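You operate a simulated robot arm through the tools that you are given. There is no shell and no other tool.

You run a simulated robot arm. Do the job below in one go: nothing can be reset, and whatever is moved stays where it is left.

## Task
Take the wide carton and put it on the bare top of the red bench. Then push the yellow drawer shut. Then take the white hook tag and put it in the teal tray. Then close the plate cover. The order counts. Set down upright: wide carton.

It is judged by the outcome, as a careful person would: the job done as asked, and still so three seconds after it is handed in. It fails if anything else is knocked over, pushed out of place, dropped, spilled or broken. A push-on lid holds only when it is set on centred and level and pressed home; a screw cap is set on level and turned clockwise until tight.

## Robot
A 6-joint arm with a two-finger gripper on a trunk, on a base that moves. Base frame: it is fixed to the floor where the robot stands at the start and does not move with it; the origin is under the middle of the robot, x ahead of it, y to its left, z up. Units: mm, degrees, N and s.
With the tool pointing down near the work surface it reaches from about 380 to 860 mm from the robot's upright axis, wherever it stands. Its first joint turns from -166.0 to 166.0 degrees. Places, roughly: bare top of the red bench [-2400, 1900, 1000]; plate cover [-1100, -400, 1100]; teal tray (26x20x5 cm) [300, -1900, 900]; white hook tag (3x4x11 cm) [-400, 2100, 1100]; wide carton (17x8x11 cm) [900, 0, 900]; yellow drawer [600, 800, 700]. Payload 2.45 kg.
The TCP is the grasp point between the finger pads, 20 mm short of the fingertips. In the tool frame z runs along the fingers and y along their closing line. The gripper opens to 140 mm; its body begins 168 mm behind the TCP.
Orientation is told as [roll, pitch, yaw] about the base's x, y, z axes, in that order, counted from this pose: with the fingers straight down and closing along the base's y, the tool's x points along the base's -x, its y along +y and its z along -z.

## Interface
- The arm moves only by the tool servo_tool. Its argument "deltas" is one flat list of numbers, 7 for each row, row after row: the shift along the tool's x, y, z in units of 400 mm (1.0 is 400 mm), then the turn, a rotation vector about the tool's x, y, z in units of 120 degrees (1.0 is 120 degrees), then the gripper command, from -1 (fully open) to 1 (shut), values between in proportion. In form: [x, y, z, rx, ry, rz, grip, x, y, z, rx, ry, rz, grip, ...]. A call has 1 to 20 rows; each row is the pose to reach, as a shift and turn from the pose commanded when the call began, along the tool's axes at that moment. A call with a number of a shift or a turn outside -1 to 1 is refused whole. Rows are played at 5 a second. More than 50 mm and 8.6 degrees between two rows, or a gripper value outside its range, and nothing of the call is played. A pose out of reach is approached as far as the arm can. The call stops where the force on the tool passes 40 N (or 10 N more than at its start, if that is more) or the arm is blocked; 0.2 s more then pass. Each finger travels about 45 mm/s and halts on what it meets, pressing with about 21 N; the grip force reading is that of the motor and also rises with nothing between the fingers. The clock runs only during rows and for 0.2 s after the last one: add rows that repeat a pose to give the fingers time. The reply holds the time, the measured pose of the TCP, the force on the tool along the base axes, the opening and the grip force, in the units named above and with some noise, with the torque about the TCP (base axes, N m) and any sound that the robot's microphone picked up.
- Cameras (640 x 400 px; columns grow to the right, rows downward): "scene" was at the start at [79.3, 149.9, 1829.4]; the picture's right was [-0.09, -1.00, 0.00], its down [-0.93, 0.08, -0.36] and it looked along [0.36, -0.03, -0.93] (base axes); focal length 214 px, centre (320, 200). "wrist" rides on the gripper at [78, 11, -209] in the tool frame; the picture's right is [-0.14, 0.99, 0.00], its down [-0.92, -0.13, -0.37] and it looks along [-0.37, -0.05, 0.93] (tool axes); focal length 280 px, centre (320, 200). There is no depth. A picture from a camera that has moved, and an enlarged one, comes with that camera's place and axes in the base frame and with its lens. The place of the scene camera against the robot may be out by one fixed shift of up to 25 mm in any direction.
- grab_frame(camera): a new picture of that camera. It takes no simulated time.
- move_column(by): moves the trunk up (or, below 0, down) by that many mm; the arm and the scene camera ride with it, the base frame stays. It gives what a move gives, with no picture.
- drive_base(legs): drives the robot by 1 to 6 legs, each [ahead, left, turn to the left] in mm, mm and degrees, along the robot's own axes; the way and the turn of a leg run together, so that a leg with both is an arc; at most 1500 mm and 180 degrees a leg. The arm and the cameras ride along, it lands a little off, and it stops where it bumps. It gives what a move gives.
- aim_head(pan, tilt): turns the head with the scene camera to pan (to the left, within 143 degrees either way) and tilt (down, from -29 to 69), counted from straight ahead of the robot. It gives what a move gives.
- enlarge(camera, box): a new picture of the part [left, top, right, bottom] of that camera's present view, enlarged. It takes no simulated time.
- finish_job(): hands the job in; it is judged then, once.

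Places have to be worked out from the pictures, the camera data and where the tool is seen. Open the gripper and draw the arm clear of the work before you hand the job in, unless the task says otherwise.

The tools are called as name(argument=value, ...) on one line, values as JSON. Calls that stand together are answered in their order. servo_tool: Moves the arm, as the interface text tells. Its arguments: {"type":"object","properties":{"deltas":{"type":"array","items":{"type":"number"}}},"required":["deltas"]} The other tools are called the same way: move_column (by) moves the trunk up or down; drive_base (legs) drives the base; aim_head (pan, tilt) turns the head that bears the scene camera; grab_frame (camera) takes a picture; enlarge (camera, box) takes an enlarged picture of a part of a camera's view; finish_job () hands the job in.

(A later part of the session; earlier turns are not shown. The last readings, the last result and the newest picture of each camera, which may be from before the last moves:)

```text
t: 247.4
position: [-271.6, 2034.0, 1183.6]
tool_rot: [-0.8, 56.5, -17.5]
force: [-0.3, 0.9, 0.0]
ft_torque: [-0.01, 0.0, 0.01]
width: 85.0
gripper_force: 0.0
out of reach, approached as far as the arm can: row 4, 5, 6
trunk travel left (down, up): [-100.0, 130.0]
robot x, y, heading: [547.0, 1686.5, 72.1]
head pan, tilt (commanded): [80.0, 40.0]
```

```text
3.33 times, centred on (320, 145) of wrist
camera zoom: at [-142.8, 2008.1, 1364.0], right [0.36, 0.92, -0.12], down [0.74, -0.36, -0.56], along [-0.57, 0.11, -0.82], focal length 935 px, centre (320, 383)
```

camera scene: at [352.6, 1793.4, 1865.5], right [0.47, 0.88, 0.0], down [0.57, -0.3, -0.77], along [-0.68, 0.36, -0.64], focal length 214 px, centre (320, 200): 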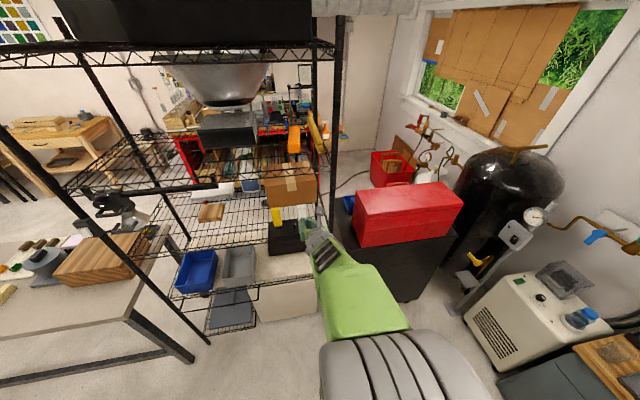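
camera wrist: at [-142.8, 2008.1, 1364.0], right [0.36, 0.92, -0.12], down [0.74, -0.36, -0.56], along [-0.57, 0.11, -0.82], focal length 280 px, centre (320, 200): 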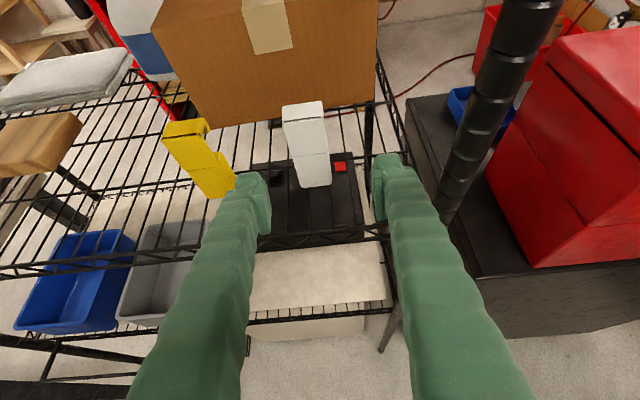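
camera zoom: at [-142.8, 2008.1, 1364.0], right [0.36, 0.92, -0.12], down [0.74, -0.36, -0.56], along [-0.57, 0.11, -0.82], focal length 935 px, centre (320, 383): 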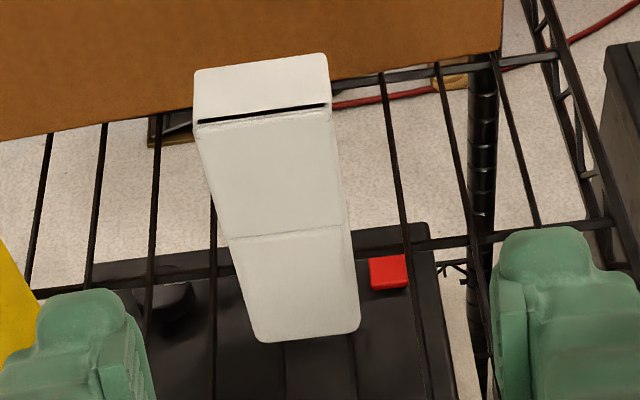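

The tag stands at t ≈ 1851 with its front face around n = -940 to -960; the fingers have ~22 mm margin each side. I advance halfway and look again.

servo_tool(deltas=[0.012, -0.007, 0.037, 0, 0, 0, -0.214, 0.025, -0.014, 0.074, 0, 0, 0, -0.214, 0.037, -0.02, 0.111, 0, 0, 0, -0.214, 0.037, -0.02, 0.111, 0, 0, 0, -0.214])

grab_frame(camera="wrist")

```text
t: 248.4
position: [-317.0, 2041.5, 1172.6]
tool_rot: [-0.3, 56.7, -17.5]
force: [0.4, -0.2, -0.1]
ft_torque: [-0.03, 0.0, -0.03]
width: 85.0
gripper_force: 0.0
out of reach, approached as far as the arm can: row 1
trunk travel left (down, up): [-100.0, 130.0]
robot x, y, heading: [546.3, 1686.5, 72.1]
head pan, tilt (commanded): [80.0, 40.0]
```

```text
taken
camera wrist: at [-188.5, 2014.1, 1352.5], right [0.37, 0.92, -0.12], down [0.74, -0.37, -0.57], along [-0.57, 0.12, -0.82], focal length 280 px, centre (320, 200)
```

wrist: 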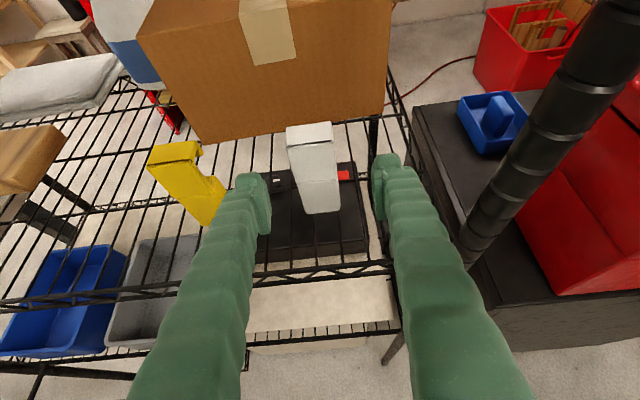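

I enlarge again to triangulate the tag's depth from the camera's motion.

enlarge(camera="wrist", box=[260, 110, 380, 230])

```text
3.33 times, centred on (320, 170) of wrist
camera zoom: at [-188.5, 2014.1, 1352.5], right [0.37, 0.92, -0.12], down [0.74, -0.37, -0.57], along [-0.57, 0.12, -0.82], focal length 935 px, centre (320, 300)
```

zoom: 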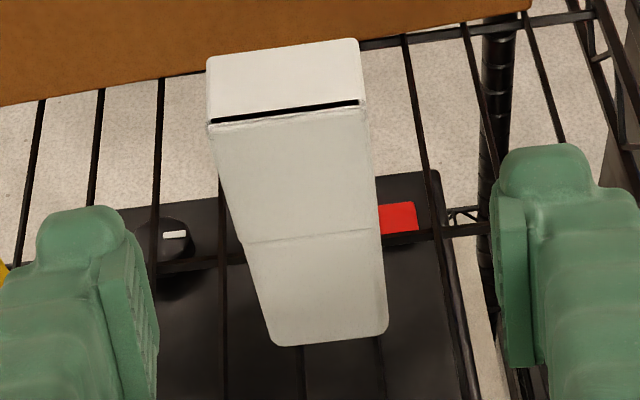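

Triangulated: front face at n ≈ -953, t = 1850.5, z 1089–1189, width ≈ 38 mm. I advance to put the TCP at the tag's middle (n ≈ -965, z ≈ 1145).

servo_tool(deltas=[0.0045, -0.002, 0.049, 0, 0, 0, -0.214, 0.009, -0.004, 0.098, 0, 0, 0, -0.214, 0.0135, -0.006, 0.1465, 0, 0, 0, -0.214, 0.0135, -0.006, 0.1465, 0, 0, 0, -0.214])

grab_frame(camera="wrist")

enlarge(camera="wrist", box=[240, 110, 400, 230])

```text
t: 249.4
position: [-366.6, 2054.3, 1143.2]
tool_rot: [0.4, 57.0, -17.5]
force: [-0.2, -0.5, -0.3]
ft_torque: [0.02, -0.01, -0.01]
width: 85.2
gripper_force: 0.1
trunk travel left (down, up): [-100.0, 130.0]
robot x, y, heading: [543.8, 1685.5, 72.2]
head pan, tilt (commanded): [80.0, 40.0]
```

```text
taken
camera wrist: at [-238.0, 2024.3, 1323.2], right [0.38, 0.92, -0.11], down [0.73, -0.37, -0.57], along [-0.57, 0.13, -0.81], focal length 280 px, centre (320, 200)
```

wrist: 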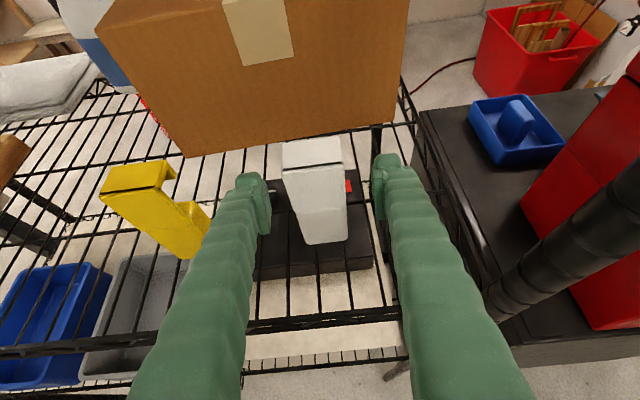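

```text
3.33 times, centred on (320, 170) of wrist
camera zoom: at [-238.0, 2024.3, 1323.2], right [0.38, 0.92, -0.11], down [0.73, -0.37, -0.57], along [-0.57, 0.13, -0.81], focal length 935 px, centre (320, 300)
```

zoom: 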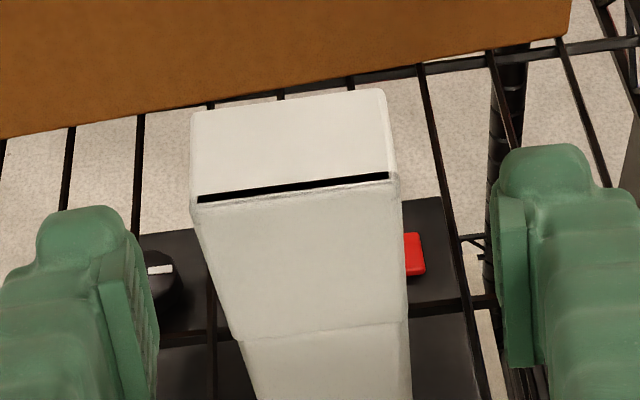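

The tag sits between the finger pads. I close the gripper on it.

servo_tool(deltas=[0, 0, 0, 0, 0, 0, 0.1, 0, 0, 0, 0, 0, 0, 0.4, 0, 0, 0, 0, 0, 0, 0.7, 0, 0, 0, 0, 0, 0, 1, 0, 0, 0, 0, 0, 0, 1, 0, 0, 0, 0, 0, 0, 1])

grab_frame(camera="wrist")

```text
t: 250.8
position: [-367.2, 2053.5, 1143.4]
tool_rot: [0.3, 57.0, -17.5]
force: [0.5, 0.5, -1.0]
ft_torque: [-0.02, 0.03, -0.01]
width: 38.7
gripper_force: 20.9
trunk travel left (down, up): [-100.0, 130.0]
robot x, y, heading: [541.7, 1688.4, 72.3]
head pan, tilt (commanded): [80.0, 40.0]
```

```text
taken
camera wrist: at [-237.9, 2024.3, 1323.2], right [0.38, 0.92, -0.11], down [0.73, -0.37, -0.57], along [-0.57, 0.13, -0.81], focal length 280 px, centre (320, 200)
```

wrist: 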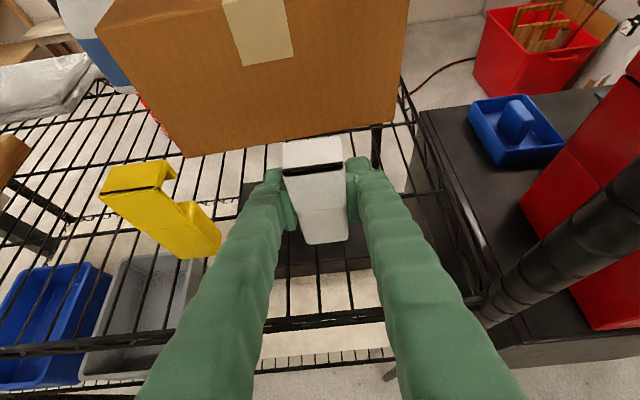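

Gripped at 38.7 mm. I lift it gently straight up 40 mm, watching the force.

servo_tool(deltas=[0.021, 0, -0.0136, 0, 0, 0, 1, 0.042, 0, -0.0272, 0, 0, 0, 1, 0.063, 0, -0.041, 0, 0, 0, 1, 0.084, 0, -0.0545, 0, 0, 0, 1])

grab_frame(camera="wrist")

```text
t: 251.8
position: [-366.5, 2049.2, 1181.8]
tool_rot: [0.7, 57.0, -17.5]
force: [0.2, 0.9, -0.8]
ft_torque: [0.01, 0.0, 0.0]
width: 38.8
gripper_force: 20.5
out of reach, approached as far as the arm can: row 3, 4
trunk travel left (down, up): [-100.0, 130.0]
robot x, y, heading: [542.1, 1685.8, 72.1]
head pan, tilt (commanded): [80.0, 40.0]
```

```text
taken
camera wrist: at [-237.2, 2017.4, 1361.4], right [0.38, 0.92, -0.11], down [0.73, -0.37, -0.57], along [-0.57, 0.14, -0.81], focal length 280 px, centre (320, 200)
```

wrist: 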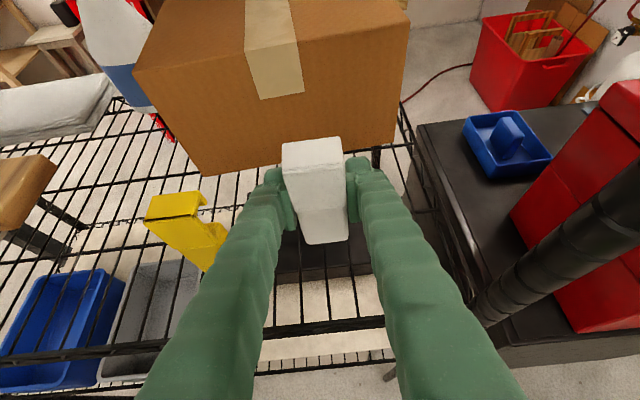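

The tag came up freely (no resistance). I draw back 45 mm at this height first, keeping behind the shelf's front rail.

servo_tool(deltas=[-0.02, 0, -0.031, 0, 0, 0, 1, -0.041, 0.001, -0.063, 0, 0, 0, 1, -0.061, 0.001, -0.094, 0, 0, 0, 1])

grab_frame(camera="wrist")

```text
t: 252.6
position: [-322.8, 2037.2, 1182.9]
tool_rot: [-0.2, 56.6, -17.6]
force: [-0.2, 0.2, -0.8]
ft_torque: [-0.02, 0.0, 0.0]
width: 38.6
gripper_force: 20.4
trunk travel left (down, up): [-100.0, 130.0]
robot x, y, heading: [542.9, 1686.2, 72.2]
head pan, tilt (commanded): [80.0, 40.0]
```

```text
taken
camera wrist: at [-194.5, 2010.2, 1363.3], right [0.37, 0.92, -0.12], down [0.74, -0.37, -0.57], along [-0.57, 0.12, -0.81], focal length 280 px, centre (320, 200)
```

wrist: 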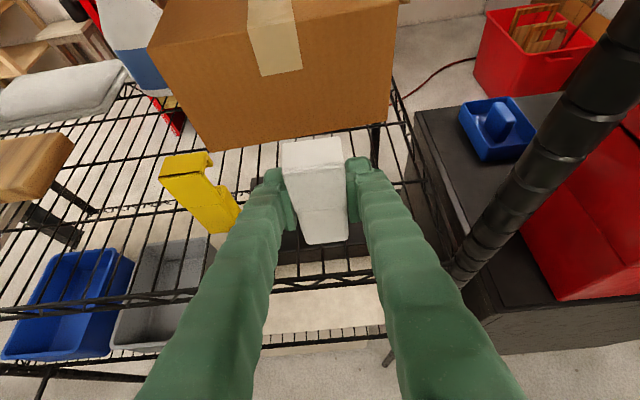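

Now I lift another 50 mm to clear the front rail.

servo_tool(deltas=[0.035, 0, -0.023, 0, 0, 0, 1, 0.07, 0, -0.046, 0, 0, 0, 1, 0.104, 0, -0.069, 0, 0, 0, 1, 0.104, 0, -0.069, 0, 0, 0, 1])

grab_frame(camera="wrist")

```text
t: 253.6
position: [-321.4, 2036.3, 1232.1]
tool_rot: [0.5, 56.9, -17.5]
force: [-0.5, 0.5, -0.7]
ft_torque: [0.0, 0.02, -0.02]
width: 38.9
gripper_force: 21.2
trunk travel left (down, up): [-100.0, 130.0]
robot x, y, heading: [545.8, 1689.5, 71.8]
head pan, tilt (commanded): [80.0, 40.0]
```

```text
taken
camera wrist: at [-193.5, 2005.6, 1411.9], right [0.38, 0.92, -0.11], down [0.73, -0.37, -0.57], along [-0.57, 0.14, -0.81], focal length 280 px, centre (320, 200)
```

wrist: 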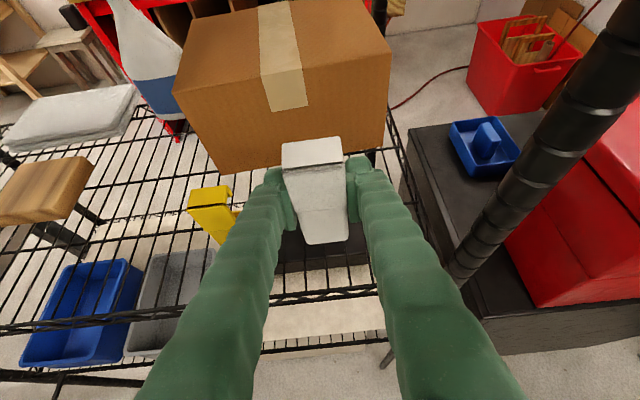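

The tag is clear above the rail. I retract it out of the rack and bring the tool back to vertical step by step.

servo_tool(deltas=[-0.041, 0.001, -0.063, 0, 0, 0, 1, -0.082, 0.001, -0.126, 0, 0, 0, 1, -0.123, 0.002, -0.189, 0, -0.058, 0, 1, -0.164, 0.003, -0.251, 0, -0.117, 0, 1, -0.205, 0.003, -0.314, 0, -0.175, 0, 1, -0.246, 0.004, -0.377, 0, -0.233, 0, 1, -0.246, 0.004, -0.377, 0, -0.292, 0, 1, -0.246, 0.004, -0.377, 0, -0.35, 0, 1, -0.246, 0.004, -0.377, 0, -0.408, 0, 1, -0.246, 0.004, -0.377, 0, -0.474, 0, 1])

grab_frame(camera="wrist")

grab_frame(camera="scene")

```text
t: 255.8
position: [-130.6, 1967.9, 1212.6]
tool_rot: [14.9, 5.6, -17.3]
force: [-0.1, 0.1, -0.6]
ft_torque: [-0.05, 0.0, -0.06]
width: 38.8
gripper_force: 21.1
out of reach, approached as far as the arm can: row 2, 3, 4, 5, 6, 7, 8, 9, 10
trunk travel left (down, up): [-100.0, 130.0]
robot x, y, heading: [545.5, 1688.3, 72.1]
head pan, tilt (commanded): [80.0, 40.0]
```

```text
taken
camera wrist: at [-199.7, 1945.0, 1425.0], right [0.44, 0.87, 0.24], down [0.84, -0.49, 0.23], along [0.32, 0.1, -0.94], focal length 280 px, centre (320, 200)
```

wrist: 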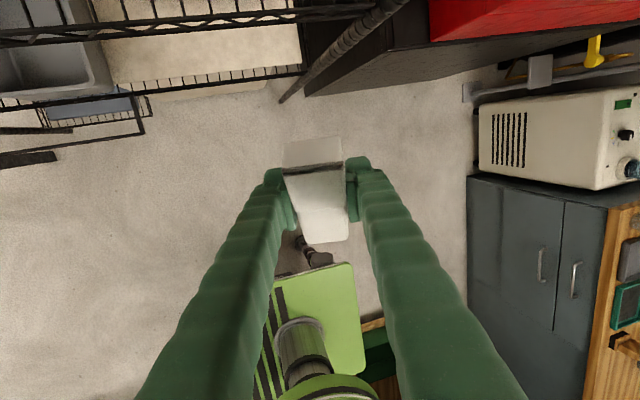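

```text
taken
camera scene: at [352.0, 1793.9, 1865.3], right [0.47, 0.88, 0.0], down [0.57, -0.3, -0.77], along [-0.68, 0.36, -0.64], focal length 214 px, centre (320, 200)
```

scene: 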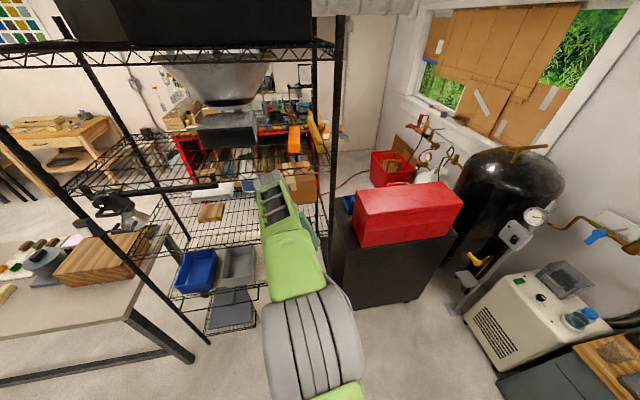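

Out of the rack with the tag still held; the tool is still leaning a little. I let it settle.

servo_tool(deltas=[0, 0, 0, 0, 0, 0, 1, 0, 0, 0, 0, 0, 0, 1, 0, 0, 0, 0, 0, 0, 1])

```text
t: 256.6
position: [-130.5, 1967.2, 1214.3]
tool_rot: [15.0, 5.7, -17.4]
force: [-0.1, -0.4, -0.5]
ft_torque: [0.03, 0.04, 0.04]
width: 38.8
gripper_force: 21.0
trunk travel left (down, up): [-100.0, 130.0]
robot x, y, heading: [544.8, 1686.0, 72.5]
head pan, tilt (commanded): [80.0, 40.0]
```

I level the tool (correcting ~15° roll and 6° pitch).

servo_tool(deltas=[0, 0, 0, 0.0417, -0.0158, 0, 1, 0, 0, 0, 0.0833, -0.0317, 0, 1, 0, 0, 0, 0.125, -0.0475, 0, 1, 0, 0, 0, 0.125, -0.0475, 0, 1, 0, 0, 0, 0.125, -0.0475, 0, 1])

```text
t: 257.8
position: [-129.6, 1968.2, 1213.6]
tool_rot: [15.0, 5.7, -17.4]
force: [-0.4, 0.4, -0.4]
ft_torque: [0.02, 0.03, -0.02]
width: 38.7
gripper_force: 21.3
out of reach, approached as far as the arm can: row 1, 2, 3, 4, 5
trunk travel left (down, up): [-100.0, 130.0]
robot x, y, heading: [546.4, 1684.1, 71.9]
head pan, tilt (commanded): [80.0, 40.0]
```

The wrist joint is at a limit in this direction; swinging the arm toward the front should free it. I move the TCP forward-right while levelling.

servo_tool(deltas=[-0.053, 0.097, 0.016, 0, 0, 0, 1, -0.106, 0.193, 0.032, 0.02, -0.008, 0, 1, -0.159, 0.29, 0.048, 0.05, -0.02, 0, 1, -0.212, 0.387, 0.064, 0.08, -0.03, 0, 1, -0.265, 0.483, 0.08, 0.11, -0.04, 0, 1, -0.3185, 0.58, 0.0965, 0.125, -0.0475, 0, 1, -0.3185, 0.58, 0.0965, 0.125, -0.0475, 0, 1])

```text
t: 259.4
position: [77.7, 2139.0, 1192.9]
tool_rot: [14.5, -0.5, -18.0]
force: [-0.3, -0.1, -1.0]
ft_torque: [0.01, 0.01, 0.0]
width: 38.7
gripper_force: 21.2
out of reach, approached as far as the arm can: row 2, 3, 4, 5, 6, 7
trunk travel left (down, up): [-100.0, 130.0]
robot x, y, heading: [544.2, 1682.7, 71.9]
head pan, tilt (commanded): [80.0, 40.0]
```

The lean persists – probably a wrist joint stopped at its limit after passing near the straight-wrist pose. I test whether a yaw change frees it.

servo_tool(deltas=[0, 0, 0, 0.03, 0, -0.06, 1, 0, 0, 0, 0.06, 0, -0.12, 1, 0, 0, 0, 0.12, 0, -0.18, 1, 0, 0, 0, 0.12, 0, -0.18, 1])

```text
refused: row 3 steps farther than a row can; nothing moved
```

servo_tool(deltas=[0, 0, 0, 0.03, 0, -0.05, 1, 0, 0, 0, 0.06, 0, -0.1, 1, 0, 0, 0, 0.09, 0, -0.15, 1, 0, 0, 0, 0.12, 0, -0.2, 1, 0, 0, 0, 0.12, 0, -0.2, 1])

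```text
t: 260.6
position: [96.6, 2133.3, 1168.6]
tool_rot: [11.5, -8.5, 3.7]
force: [0.2, -0.7, -0.5]
ft_torque: [0.02, -0.01, 0.02]
width: 39.2
gripper_force: 21.4
out of reach, approached as far as the arm can: row 1, 2, 3, 4, 5
trunk travel left (down, up): [-100.0, 130.0]
robot x, y, heading: [545.1, 1683.3, 72.4]
head pan, tilt (commanded): [80.0, 40.0]
```

The lean of about 15° stays constant relative to the arm; that is harmless for laying the tag in a tray, so I keep it and swing the arm toward the front, turning the tool along with it.

servo_tool(deltas=[-0.0926, 0.0599, 0.007, 0.0049, -0.0065, 0.0318, 1, -0.1852, 0.1198, 0.014, 0.0097, -0.013, 0.0635, 1, -0.2779, 0.1796, 0.021, 0.0146, -0.0194, 0.0953, 1, -0.3705, 0.2395, 0.028, 0.0194, -0.0259, 0.127, 1, -0.4754, 0.2726, 0.0314, 0.0243, -0.0324, 0.1589, 1, -0.5803, 0.3057, 0.0348, 0.0291, -0.0389, 0.1908, 1, -0.6851, 0.3389, 0.0381, 0.034, -0.0453, 0.2226, 1, -0.79, 0.372, 0.0415, 0.0388, -0.0518, 0.2545, 1])

```text
t: 262.4
position: [396.2, 2302.1, 1229.8]
tool_rot: [12.0, -8.8, -28.0]
force: [0.3, 0.7, -0.7]
ft_torque: [-0.03, 0.05, -0.01]
width: 38.7
gripper_force: 21.4
trunk travel left (down, up): [-100.0, 130.0]
robot x, y, heading: [547.3, 1686.7, 72.4]
head pan, tilt (commanded): [80.0, 40.0]
```

The arm follows without limits now. I complete the swing to the front.

servo_tool(deltas=[-0.0875, 0.0563, 0.0258, 0.0049, -0.0066, 0.0312, 1, -0.175, 0.1125, 0.0515, 0.0099, -0.0133, 0.0624, 1, -0.2625, 0.1688, 0.0773, 0.0148, -0.0199, 0.0936, 1, -0.35, 0.225, 0.103, 0.0198, -0.0266, 0.1249, 1, -0.4439, 0.2538, 0.124, 0.0247, -0.0332, 0.1561, 1, -0.5377, 0.2825, 0.145, 0.0296, -0.0398, 0.1873, 1, -0.6316, 0.3113, 0.166, 0.0346, -0.0465, 0.2185, 1, -0.7254, 0.34, 0.187, 0.0395, -0.0531, 0.2497, 1])

grab_frame(camera="wrist")

```text
t: 264.2
position: [728.3, 2295.0, 1222.5]
tool_rot: [11.7, -8.9, -58.9]
force: [0.9, -0.2, -0.9]
ft_torque: [0.0, 0.02, 0.03]
width: 38.7
gripper_force: 20.6
trunk travel left (down, up): [-100.0, 130.0]
robot x, y, heading: [543.8, 1688.9, 72.1]
head pan, tilt (commanded): [80.0, 40.0]
```

```text
taken
camera wrist: at [644.7, 2374.3, 1417.0], right [0.89, 0.41, 0.22], down [0.27, -0.84, 0.47], along [0.38, -0.36, -0.85], focal length 280 px, centre (320, 200)
```

wrist: 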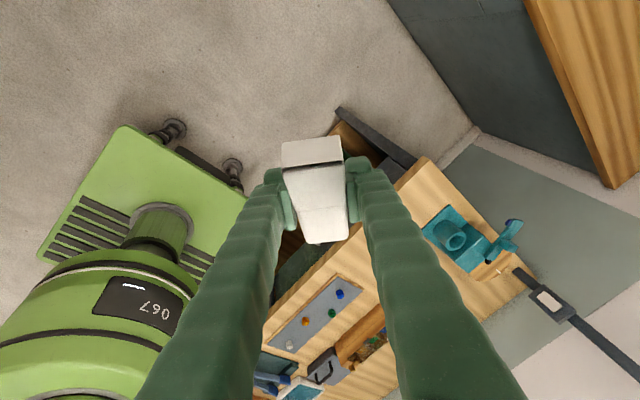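

The arm with the tag is in front now. I drive back along the aisle: first to its middle, then about 3.45 m in reverse toward the teal tray.

drive_base(legs=[[0, 216, 0], [-1150, 0, 0], [-1150, 0, 0], [-1150, 0, 0]])

aim_head(pan=-90, tilt=45)

grab_frame(camera="scene")

```text
t: 283.1
position: [-572.6, -914.9, 1224.4]
tool_rot: [11.6, -8.9, -60.8]
force: [0.0, 0.7, -0.6]
ft_torque: [0.01, -0.01, -0.04]
width: 38.9
gripper_force: 21.1
trunk travel left (down, up): [-100.0, 130.0]
robot x, y, heading: [-779.5, -1517.7, 70.0]
head pan, tilt (commanded): [80.0, 40.0]
```

```text
t: 285.7
position: [-572.6, -915.9, 1225.2]
tool_rot: [11.6, -8.9, -60.8]
force: [0.1, 0.1, 0.0]
ft_torque: [-0.02, -0.02, 0.03]
width: 38.8
gripper_force: 21.1
trunk travel left (down, up): [-100.0, 130.0]
robot x, y, heading: [-780.0, -1517.1, 70.1]
head pan, tilt (commanded): [-90.0, 45.0]
```

```text
taken
camera scene: at [-815.8, -1473.0, 1858.2], right [-0.34, -0.94, 0.0], down [-0.66, 0.24, -0.71], along [0.66, -0.24, -0.71], focal length 214 px, centre (320, 200)
```

scene: 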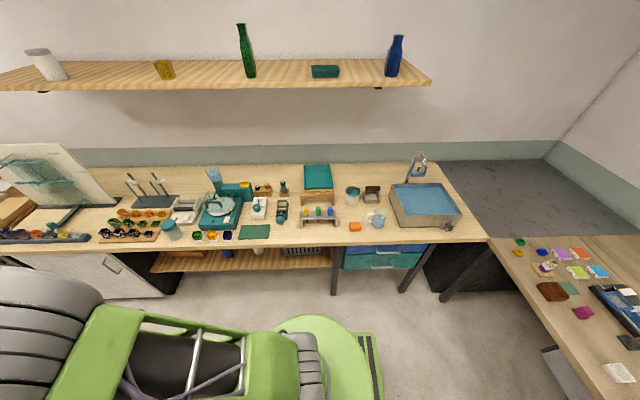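

I see the teal tray on the bench straight to the right. I enlarge that part.

enlarge(camera="scene", box=[220, 130, 420, 250])

```text
3.20 times, centred on (320, 190) of scene
camera zoom: at [-815.8, -1473.0, 1858.2], right [-0.34, -0.94, 0.0], down [-0.66, 0.24, -0.71], along [0.66, -0.24, -0.71], focal length 686 px, centre (320, 232)
```

zoom: 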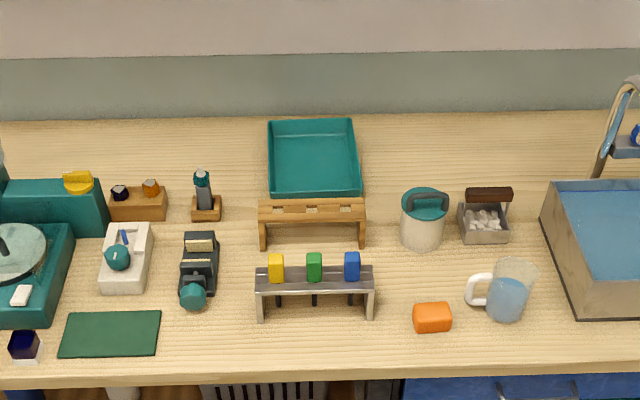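

The tray spans about n = 735–1000, t = -1600 to -1800, behind two small racks up to z ≈ 1010 and below a wall shelf at z ≈ 1490. I turn right to face the bench and drive closer.

drive_base(legs=[[0, 0, -87.4], [200, 0, 0]])

grab_frame(camera="wrist")

aim_head(pan=15, tilt=50)

grab_frame(camera="scene")

```text
t: 291.1
position: [20.9, -1758.1, 1224.2]
tool_rot: [11.6, -9.0, -148.5]
force: [0.3, 0.5, -0.4]
ft_torque: [0.01, 0.07, -0.04]
width: 38.7
gripper_force: 20.7
trunk travel left (down, up): [-100.0, 130.0]
robot x, y, heading: [-584.4, -1575.3, -17.7]
head pan, tilt (commanded): [-90.0, 45.0]
```

```text
taken
camera wrist: at [98.0, -1673.6, 1416.3], right [0.42, -0.88, 0.22], down [-0.84, -0.28, 0.48], along [-0.36, -0.38, -0.85], focal length 280 px, centre (320, 200)
```

wrist: 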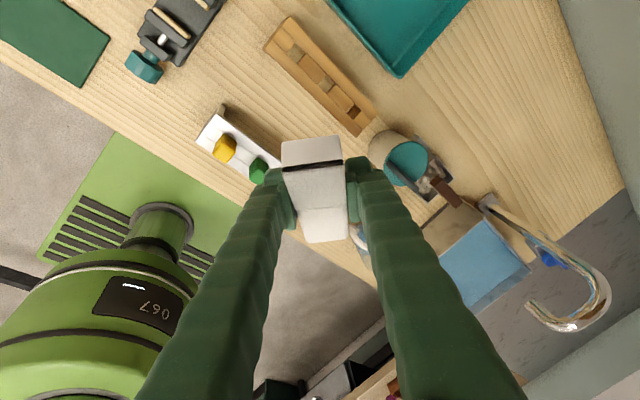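

```text
t: 292.9
position: [21.0, -1758.3, 1224.1]
tool_rot: [11.6, -9.0, -148.5]
force: [-0.4, 0.4, -0.7]
ft_torque: [0.01, -0.02, 0.02]
width: 38.7
gripper_force: 20.7
trunk travel left (down, up): [-100.0, 130.0]
robot x, y, heading: [-589.2, -1581.6, -17.7]
head pan, tilt (commanded): [15.0, 50.0]
```

```text
taken
camera scene: at [-446.6, -1436.3, 1851.3], right [-0.05, -1.0, 0.0], down [-0.77, 0.04, -0.64], along [0.64, -0.03, -0.77], focal length 214 px, centre (320, 200)
```

scene: 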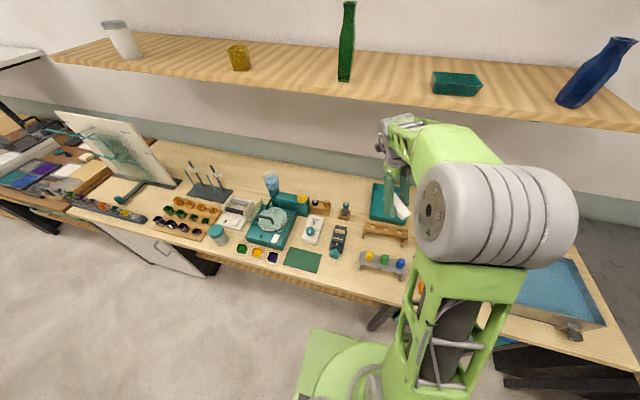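

The wrist view places the tray at n = 732–992, t = -1806 to -1606 (centre ≈ 862, -1706). I lower the tag to z ≈ 1110 (still above the small racks) and then drive ahead 128 mm.

servo_tool(deltas=[0.0143, -0.0182, 0.0887, 0, 0, 0, 1, 0.0287, -0.0364, 0.1773, 0, 0, 0, 1, 0.043, -0.0546, 0.266, 0, 0, 0, 1])

drive_base(legs=[[125, 0, 0]])

grab_frame(camera="wrist")

grab_frame(camera="scene")

```text
t: 293.7
position: [19.3, -1758.9, 1112.6]
tool_rot: [11.6, -8.9, -148.7]
force: [1.1, 0.6, -0.3]
ft_torque: [0.02, 0.02, -0.03]
width: 38.6
gripper_force: 20.7
trunk travel left (down, up): [-100.0, 130.0]
robot x, y, heading: [-588.6, -1578.3, -17.6]
head pan, tilt (commanded): [15.0, 50.0]
```

```text
t: 294.9
position: [137.3, -1795.8, 1112.8]
tool_rot: [11.5, -8.9, -148.6]
force: [0.0, 0.1, -0.4]
ft_torque: [-0.01, 0.11, 0.01]
width: 38.6
gripper_force: 20.8
trunk travel left (down, up): [-100.0, 130.0]
robot x, y, heading: [-469.4, -1609.5, -17.8]
head pan, tilt (commanded): [15.0, 50.0]
```

```text
taken
camera wrist: at [213.8, -1710.5, 1305.4], right [0.42, -0.88, 0.22], down [-0.84, -0.28, 0.48], along [-0.36, -0.38, -0.85], focal length 280 px, centre (320, 200)
```

wrist: 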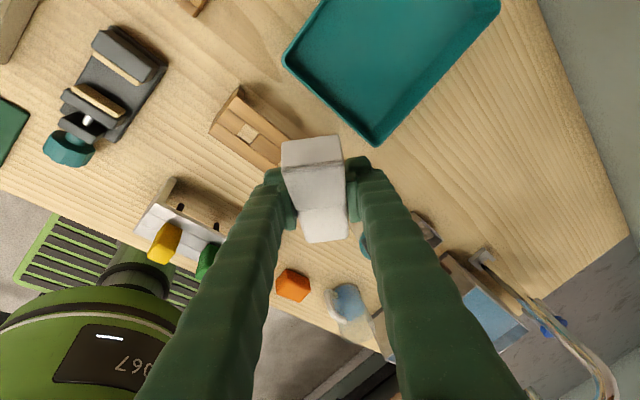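

```text
taken
camera scene: at [-327.1, -1474.3, 1851.2], right [-0.05, -1.0, 0.0], down [-0.77, 0.04, -0.64], along [0.64, -0.03, -0.77], focal length 214 px, centre (320, 200)
```

scene: 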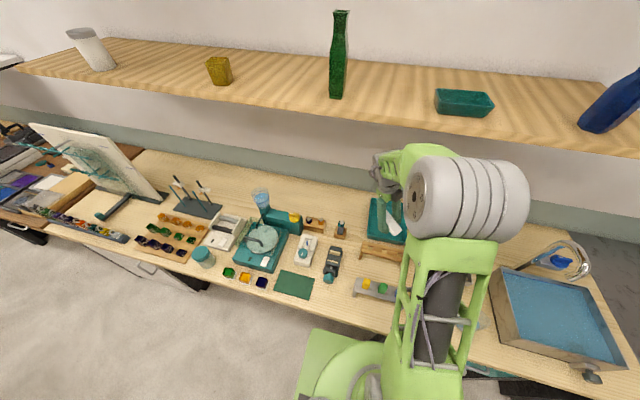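

The tray front is at n ≈ 735, t from -1802 to -1614. I move the tag forward over the wooden rack, then diagonally down into the tray, stopping above its floor.

servo_tool(deltas=[0.0455, 0.0708, 0.0353, 0, 0, 0, 1, 0.091, 0.1415, 0.0705, 0, 0, 0, 1, 0.1365, 0.2123, 0.1058, 0, 0, 0, 1, 0.1756, 0.2396, 0.1826, 0, 0, 0, 1, 0.2148, 0.2669, 0.2593, 0, 0, 0, 1, 0.2539, 0.2942, 0.3361, 0, 0, 0, 1, 0.293, 0.3215, 0.4128, 0, 0, 0, 1])

grab_frame(camera="wrist")

grab_frame(camera="scene")

```text
t: 296.5
position: [299.0, -1880.6, 961.0]
tool_rot: [11.6, -9.0, -148.6]
force: [0.1, -0.3, 0.1]
ft_torque: [0.04, 0.04, 0.04]
width: 38.7
gripper_force: 21.2
trunk travel left (down, up): [-100.0, 130.0]
robot x, y, heading: [-468.6, -1612.8, -17.6]
head pan, tilt (commanded): [15.0, 50.0]
```

```text
taken
camera wrist: at [374.8, -1795.9, 1154.0], right [0.42, -0.88, 0.22], down [-0.84, -0.28, 0.47], along [-0.36, -0.38, -0.85], focal length 280 px, centre (320, 200)
```

wrist: 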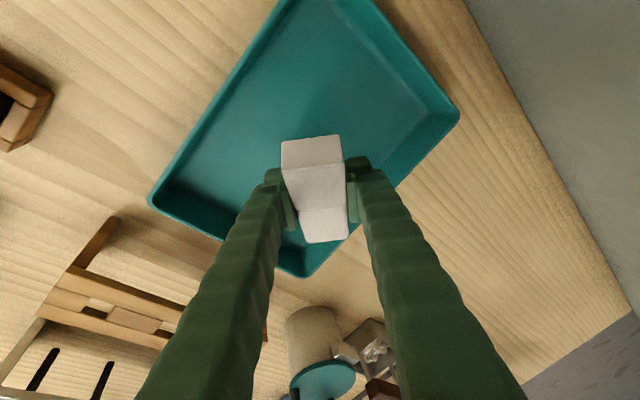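

```text
taken
camera scene: at [-327.8, -1474.1, 1851.2], right [-0.05, -1.0, 0.0], down [-0.77, 0.04, -0.64], along [0.64, -0.03, -0.77], focal length 214 px, centre (320, 200)
```

scene: 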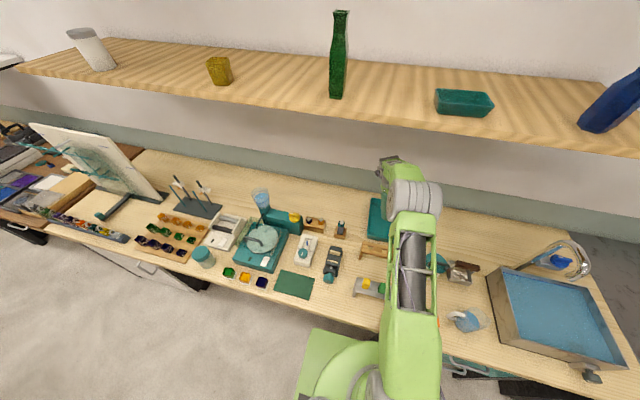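

The tag hangs centrally over the tray (n = 848, t = -1705). I lower it to just above the tray floor.

servo_tool(deltas=[0.0089, -0.0113, 0.0548, 0, 0, 0, 1, 0.0177, -0.0225, 0.1097, 0, 0, 0, 1, 0.0266, -0.0338, 0.1645, 0, 0, 0, 1])

servo_tool(deltas=[0.0008, -0.001, 0.0048, 0, 0, 0, 1, 0.0016, -0.002, 0.0097, 0, 0, 0, 1, 0.0023, -0.003, 0.0145, 0, 0, 0, 1])

grab_frame(camera="wrist")

```text
t: 297.3
position: [300.6, -1881.0, 893.1]
tool_rot: [11.6, -9.1, -148.7]
force: [0.0, 0.6, -0.4]
ft_torque: [-0.01, 0.0, 0.02]
width: 38.7
gripper_force: 20.8
trunk travel left (down, up): [-100.0, 130.0]
robot x, y, heading: [-471.2, -1614.0, -17.6]
head pan, tilt (commanded): [15.0, 50.0]
```

```text
t: 298.1
position: [300.5, -1882.0, 888.9]
tool_rot: [11.7, -8.9, -148.6]
force: [-1.4, 1.8, 8.1]
ft_torque: [-0.06, 0.47, -0.1]
width: 38.8
gripper_force: 20.6
trunk travel left (down, up): [-100.0, 130.0]
robot x, y, heading: [-472.2, -1615.1, -17.6]
head pan, tilt (commanded): [15.0, 50.0]
```

```text
taken
camera wrist: at [376.0, -1796.1, 1082.0], right [0.42, -0.88, 0.22], down [-0.84, -0.28, 0.47], along [-0.36, -0.38, -0.85], focal length 280 px, centre (320, 200)
```

wrist: 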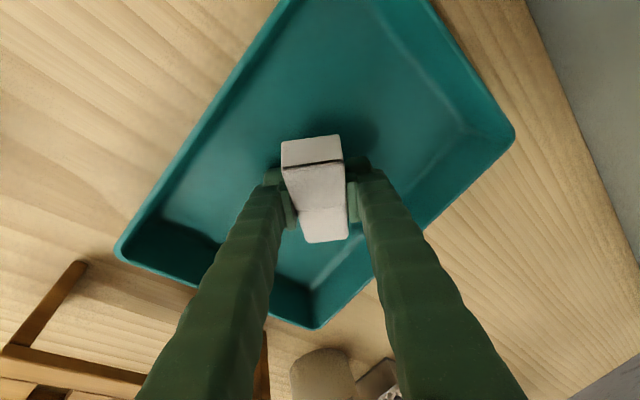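

The tag touches the tray floor (8 N). I open the fingers gently.

servo_tool(deltas=[0, 0, 0, 0, 0, 0, 0.35, 0, 0, 0, 0, 0, 0, 0.25, 0, 0, 0, 0, 0, 0, 0.1, 0, 0, 0, 0, 0, 0, -0.1, 0, 0, 0, 0, 0, 0, -0.1, 0, 0, 0, 0, 0, 0, -0.1])

grab_frame(camera="wrist")

```text
t: 299.5
position: [300.1, -1881.1, 887.5]
tool_rot: [11.7, -9.0, -148.7]
force: [-0.4, 0.9, 0.0]
ft_torque: [0.03, 0.0, 0.01]
width: 77.1
gripper_force: 0.1
trunk travel left (down, up): [-100.0, 130.0]
robot x, y, heading: [-469.8, -1616.6, -17.7]
head pan, tilt (commanded): [15.0, 50.0]
```

```text
taken
camera wrist: at [376.2, -1796.4, 1080.3], right [0.42, -0.88, 0.22], down [-0.84, -0.28, 0.47], along [-0.36, -0.38, -0.85], focal length 280 px, centre (320, 200)
```

wrist: 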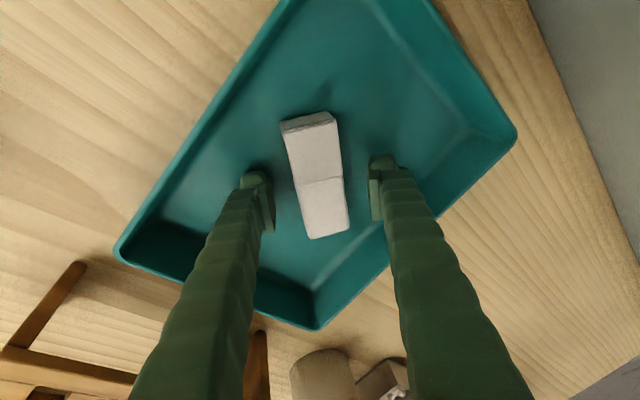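

The tag lies in the tray. I withdraw up and back along the same path.

servo_tool(deltas=[-0.014, 0.0179, -0.087, 0, 0, 0, -0.1, -0.028, 0.0357, -0.174, 0, 0, 0, -0.1, -0.0671, 0.0084, -0.2508, 0, 0, 0, -0.1, -0.1063, -0.0189, -0.3275, 0, 0, 0, -0.1, -0.1454, -0.0462, -0.4043, 0, 0, 0, 0.2, -0.1845, -0.0735, -0.481, 0, 0, 0, 0.5, -0.23, -0.1443, -0.5163, 0, 0, 0, 1, -0.2755, -0.215, -0.5515, 0, 0, 0, 1, -0.321, -0.2858, -0.5868, 0, 0, 0, 1])

grab_frame(camera="wrist")

grab_frame(camera="scene")

```text
t: 301.5
position: [134.1, -1794.7, 1111.8]
tool_rot: [11.6, -8.9, -148.6]
force: [0.1, 0.2, 0.2]
ft_torque: [-0.02, -0.06, 0.02]
width: 0.1
gripper_force: 20.8
trunk travel left (down, up): [-100.0, 130.0]
robot x, y, heading: [-472.3, -1614.4, -17.9]
head pan, tilt (commanded): [15.0, 50.0]
```

```text
taken
camera wrist: at [210.3, -1709.2, 1304.6], right [0.42, -0.88, 0.22], down [-0.84, -0.28, 0.47], along [-0.36, -0.38, -0.85], focal length 280 px, centre (320, 200)
```

wrist: 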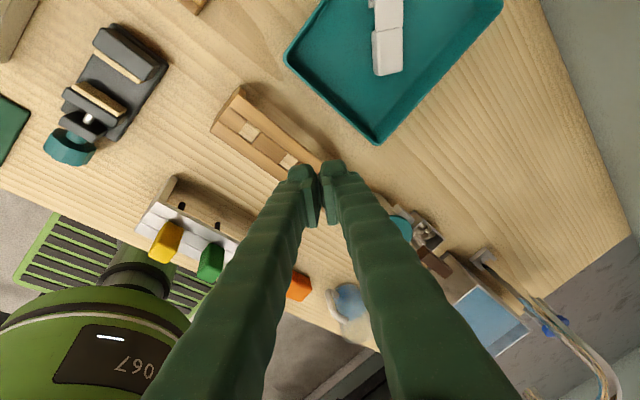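

```text
taken
camera scene: at [-329.6, -1473.4, 1851.4], right [-0.05, -1.0, 0.0], down [-0.76, 0.04, -0.64], along [0.64, -0.03, -0.77], focal length 214 px, centre (320, 200)
```

scene: 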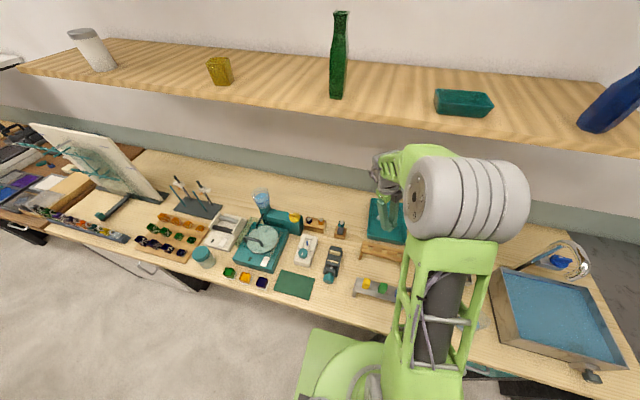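

The tag rests in the tray and the arm is clear of the bench. I raise the arm, back off, turn left to face along the aisle and look at the plate device on the island.

servo_tool(deltas=[-0.0147, 0.0185, -0.0903, 0, 0, 0, 1, -0.0293, 0.037, -0.1807, 0, 0, 0, 1, -0.044, 0.0556, -0.271, 0, 0, 0, 1])

drive_base(legs=[[-260, 0, 0], [0, 0, 90]])

aim_head(pan=45, tilt=35)

grab_frame(camera="scene")

```text
t: 302.5
position: [112.9, -1792.9, 1196.0]
tool_rot: [8.9, -12.2, -148.0]
force: [-0.6, -1.3, -0.5]
ft_torque: [-0.01, -0.02, -0.03]
width: 0.0
gripper_force: 21.2
trunk travel left (down, up): [-100.0, 130.0]
robot x, y, heading: [-472.2, -1617.8, -17.7]
head pan, tilt (commanded): [15.0, 50.0]
stopped in row 3: the arm was blocked; the commanded pose is now the measured one
```

```text
t: 308.2
position: [-534.1, -953.5, 1199.8]
tool_rot: [9.2, -11.7, -58.9]
force: [-0.4, 0.1, 0.1]
ft_torque: [-0.02, 0.03, -0.02]
width: 0.2
gripper_force: 21.0
trunk travel left (down, up): [-100.0, 130.0]
robot x, y, heading: [-717.2, -1538.8, 71.8]
head pan, tilt (commanded): [15.0, 50.0]
```

```text
t: 309.1
position: [-533.8, -952.0, 1197.9]
tool_rot: [9.3, -11.7, -59.0]
force: [-0.5, 0.2, 0.1]
ft_torque: [-0.04, 0.0, 0.02]
width: 0.2
gripper_force: 21.0
trunk travel left (down, up): [-100.0, 130.0]
robot x, y, heading: [-717.1, -1539.0, 71.8]
head pan, tilt (commanded): [45.0, 35.0]
```

```text
taken
camera scene: at [-874.2, -1389.8, 1873.0], right [0.89, 0.45, 0.0], down [0.26, -0.51, -0.82], along [-0.37, 0.73, -0.57], focal length 214 px, centre (320, 200)
```

scene: 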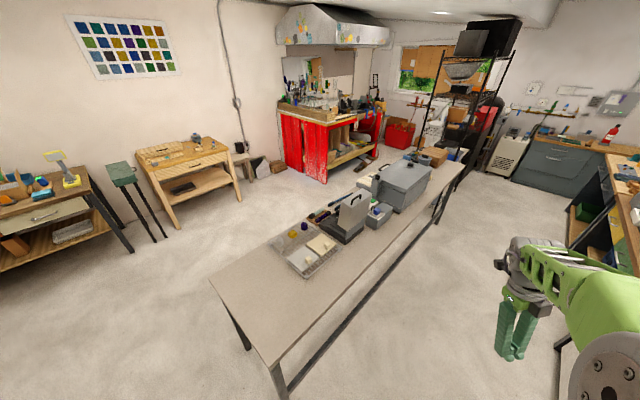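

The raise stopped early ("blocked"), so I check that the shelf and its objects above the bench are untouched.

aim_head(pan=-85, tilt=30)

grab_frame(camera="scene")

```text
t: 311.2
position: [-535.3, -951.4, 1198.8]
tool_rot: [9.2, -11.7, -58.9]
force: [0.2, -0.7, -0.5]
ft_torque: [-0.01, 0.01, -0.02]
width: 0.0
gripper_force: 20.7
trunk travel left (down, up): [-100.0, 130.0]
robot x, y, heading: [-719.1, -1536.3, 71.9]
head pan, tilt (commanded): [-85.0, 30.0]
```

```text
taken
camera scene: at [-746.9, -1489.6, 1880.8], right [-0.23, -0.97, 0.0], down [-0.49, 0.12, -0.87], along [0.84, -0.2, -0.5], focal length 214 px, centre (320, 200)
```

scene: 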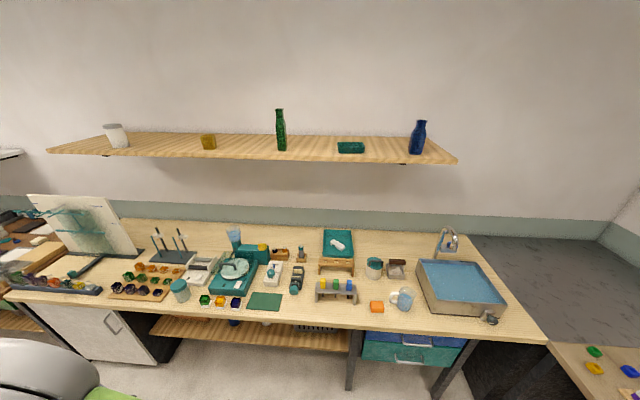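

The shelf and its objects are undisturbed and the tag is seen lying in the tray. Now I look at the plate device on the island.

aim_head(pan=40, tilt=35)

enlarge(camera="scene", box=[270, 140, 430, 280])

```text
t: 313.3
position: [-533.4, -952.9, 1198.7]
tool_rot: [9.2, -11.7, -59.1]
force: [0.3, 0.2, -0.1]
ft_torque: [0.0, -0.02, 0.01]
width: 0.0
gripper_force: 21.6
trunk travel left (down, up): [-100.0, 130.0]
robot x, y, heading: [-722.7, -1538.1, 71.6]
head pan, tilt (commanded): [40.0, 35.0]
```

```text
2.86 times, centred on (350, 210) of scene
camera zoom: at [-867.2, -1386.7, 1873.1], right [0.93, 0.37, 0.0], down [0.21, -0.53, -0.82], along [-0.3, 0.76, -0.57], focal length 613 px, centre (234, 171)
```

zoom: 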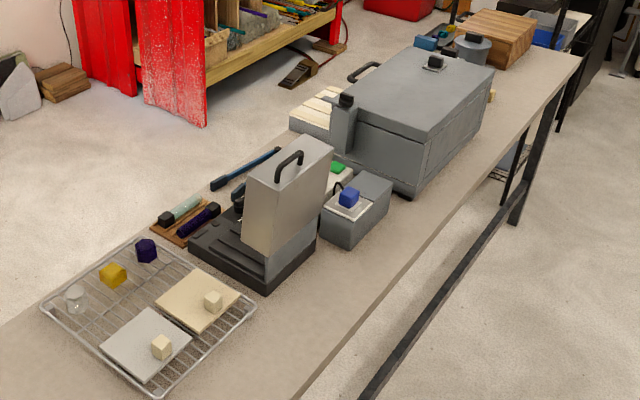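

I enlarge the device further to understand the cover's hinge and handle.

enlarge(camera="scene", box=[310, 175, 400, 245])

```text
5.71 times, centred on (355, 210) of scene
camera zoom: at [-867.2, -1386.7, 1873.1], right [0.93, 0.37, 0.0], down [0.21, -0.53, -0.82], along [-0.3, 0.76, -0.57], focal length 1226 px, centre (120, 143)
```

zoom: 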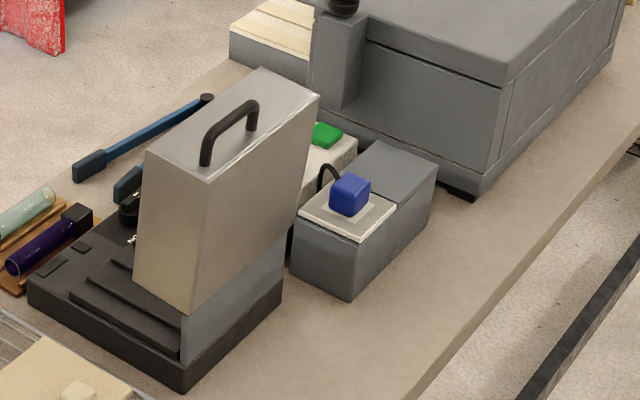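

The cover is a thick gray lid standing upright on the aisle side of the device; it swings away from the aisle (toward -n) onto the base. I drive to stand beside it with room for the arm to push from the aisle side.

drive_base(legs=[[900, 95, 0.9]])

aim_head(pan=85, tilt=45)

grab_frame(camera="scene")

enlarge(camera="scene", box=[230, 130, 410, 290])

```text
t: 318.1
position: [-365.9, -61.7, 1199.0]
tool_rot: [9.2, -11.8, -57.5]
force: [0.2, 0.4, 0.0]
ft_torque: [-0.02, 0.0, -0.01]
width: 0.0
gripper_force: 21.0
trunk travel left (down, up): [-100.0, 130.0]
robot x, y, heading: [-534.8, -647.6, 73.2]
head pan, tilt (commanded): [40.0, 35.0]
```

```text
t: 319.2
position: [-366.9, -62.2, 1198.4]
tool_rot: [9.3, -11.8, -57.4]
force: [1.1, -0.1, 0.4]
ft_torque: [0.02, -0.02, 0.02]
width: 0.0
gripper_force: 21.2
trunk travel left (down, up): [-100.0, 130.0]
robot x, y, heading: [-535.7, -651.7, 72.9]
head pan, tilt (commanded): [85.0, 45.0]
```

```text
taken
camera scene: at [-728.7, -554.2, 1858.3], right [0.38, 0.93, 0.0], down [0.66, -0.27, -0.71], along [-0.66, 0.27, -0.71], focal length 214 px, centre (320, 200)
```

scene: 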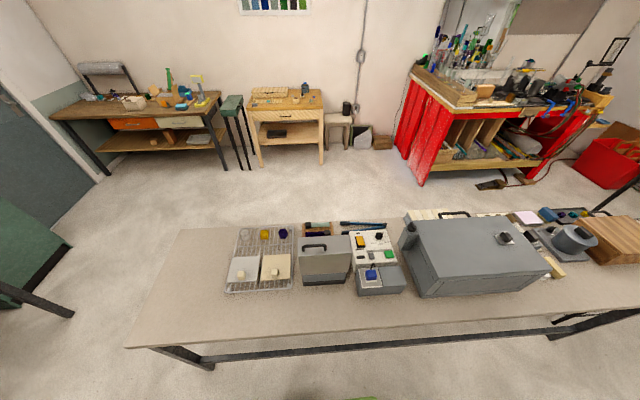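

```text
2.50 times, centred on (320, 210) of scene
camera zoom: at [-728.7, -554.2, 1858.3], right [0.38, 0.93, 0.0], down [0.66, -0.27, -0.71], along [-0.66, 0.27, -0.71], focal length 536 px, centre (320, 175)
```

zoom: 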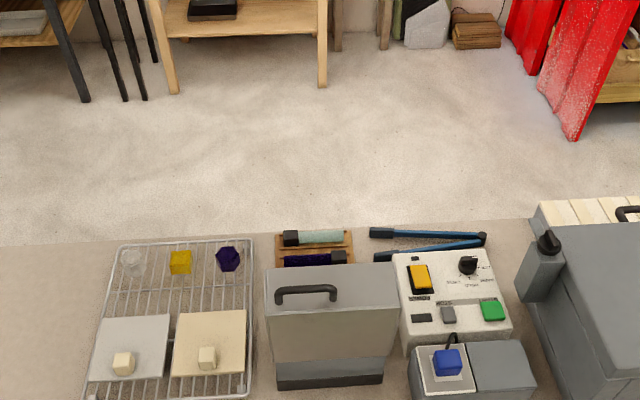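

The lid's aisle-side face is at n ≈ -939, t from -807 to -621, from z ≈ 976 (hinge level) up to 1159. I shift the base 60 mm away from the island and swing the arm round to the left.

drive_base(legs=[[0, -60, 0]])

servo_tool(deltas=[0.0792, -0.0672, -0.0278, -0.0068, 0.0053, -0.0322, 1, 0.1584, -0.1344, -0.0556, -0.0136, 0.0105, -0.0644, 1, 0.2376, -0.2016, -0.0834, -0.0205, 0.0158, -0.0966, 1, 0.3168, -0.2688, -0.1112, -0.0273, 0.0211, -0.1288, 1, 0.396, -0.336, -0.139, -0.0341, 0.0264, -0.161, 1, 0.4332, -0.4398, -0.1638, -0.0409, 0.0316, -0.1932, 1, 0.4704, -0.5436, -0.1886, -0.0477, 0.0369, -0.2254, 1, 0.5076, -0.6474, -0.2134, -0.0546, 0.0422, -0.2576, 1, 0.5448, -0.7512, -0.2382, -0.0614, 0.0474, -0.2898, 1, 0.582, -0.855, -0.263, -0.0682, 0.0527, -0.322, 1])

```text
t: 320.4
position: [-308.7, -78.3, 1198.9]
tool_rot: [9.2, -11.6, -57.5]
force: [0.4, -1.4, 0.9]
ft_torque: [0.02, 0.03, -0.02]
width: 0.0
gripper_force: 21.6
trunk travel left (down, up): [-100.0, 130.0]
robot x, y, heading: [-479.4, -671.6, 73.2]
head pan, tilt (commanded): [85.0, 45.0]
```

```text
t: 322.6
position: [-736.4, -69.6, 1198.5]
tool_rot: [9.9, -12.1, -17.5]
force: [0.1, -0.6, -0.5]
ft_torque: [0.0, -0.01, -0.02]
width: 0.0
gripper_force: 21.0
trunk travel left (down, up): [-100.0, 130.0]
robot x, y, heading: [-475.8, -664.9, 73.1]
head pan, tilt (commanded): [85.0, 45.0]
```

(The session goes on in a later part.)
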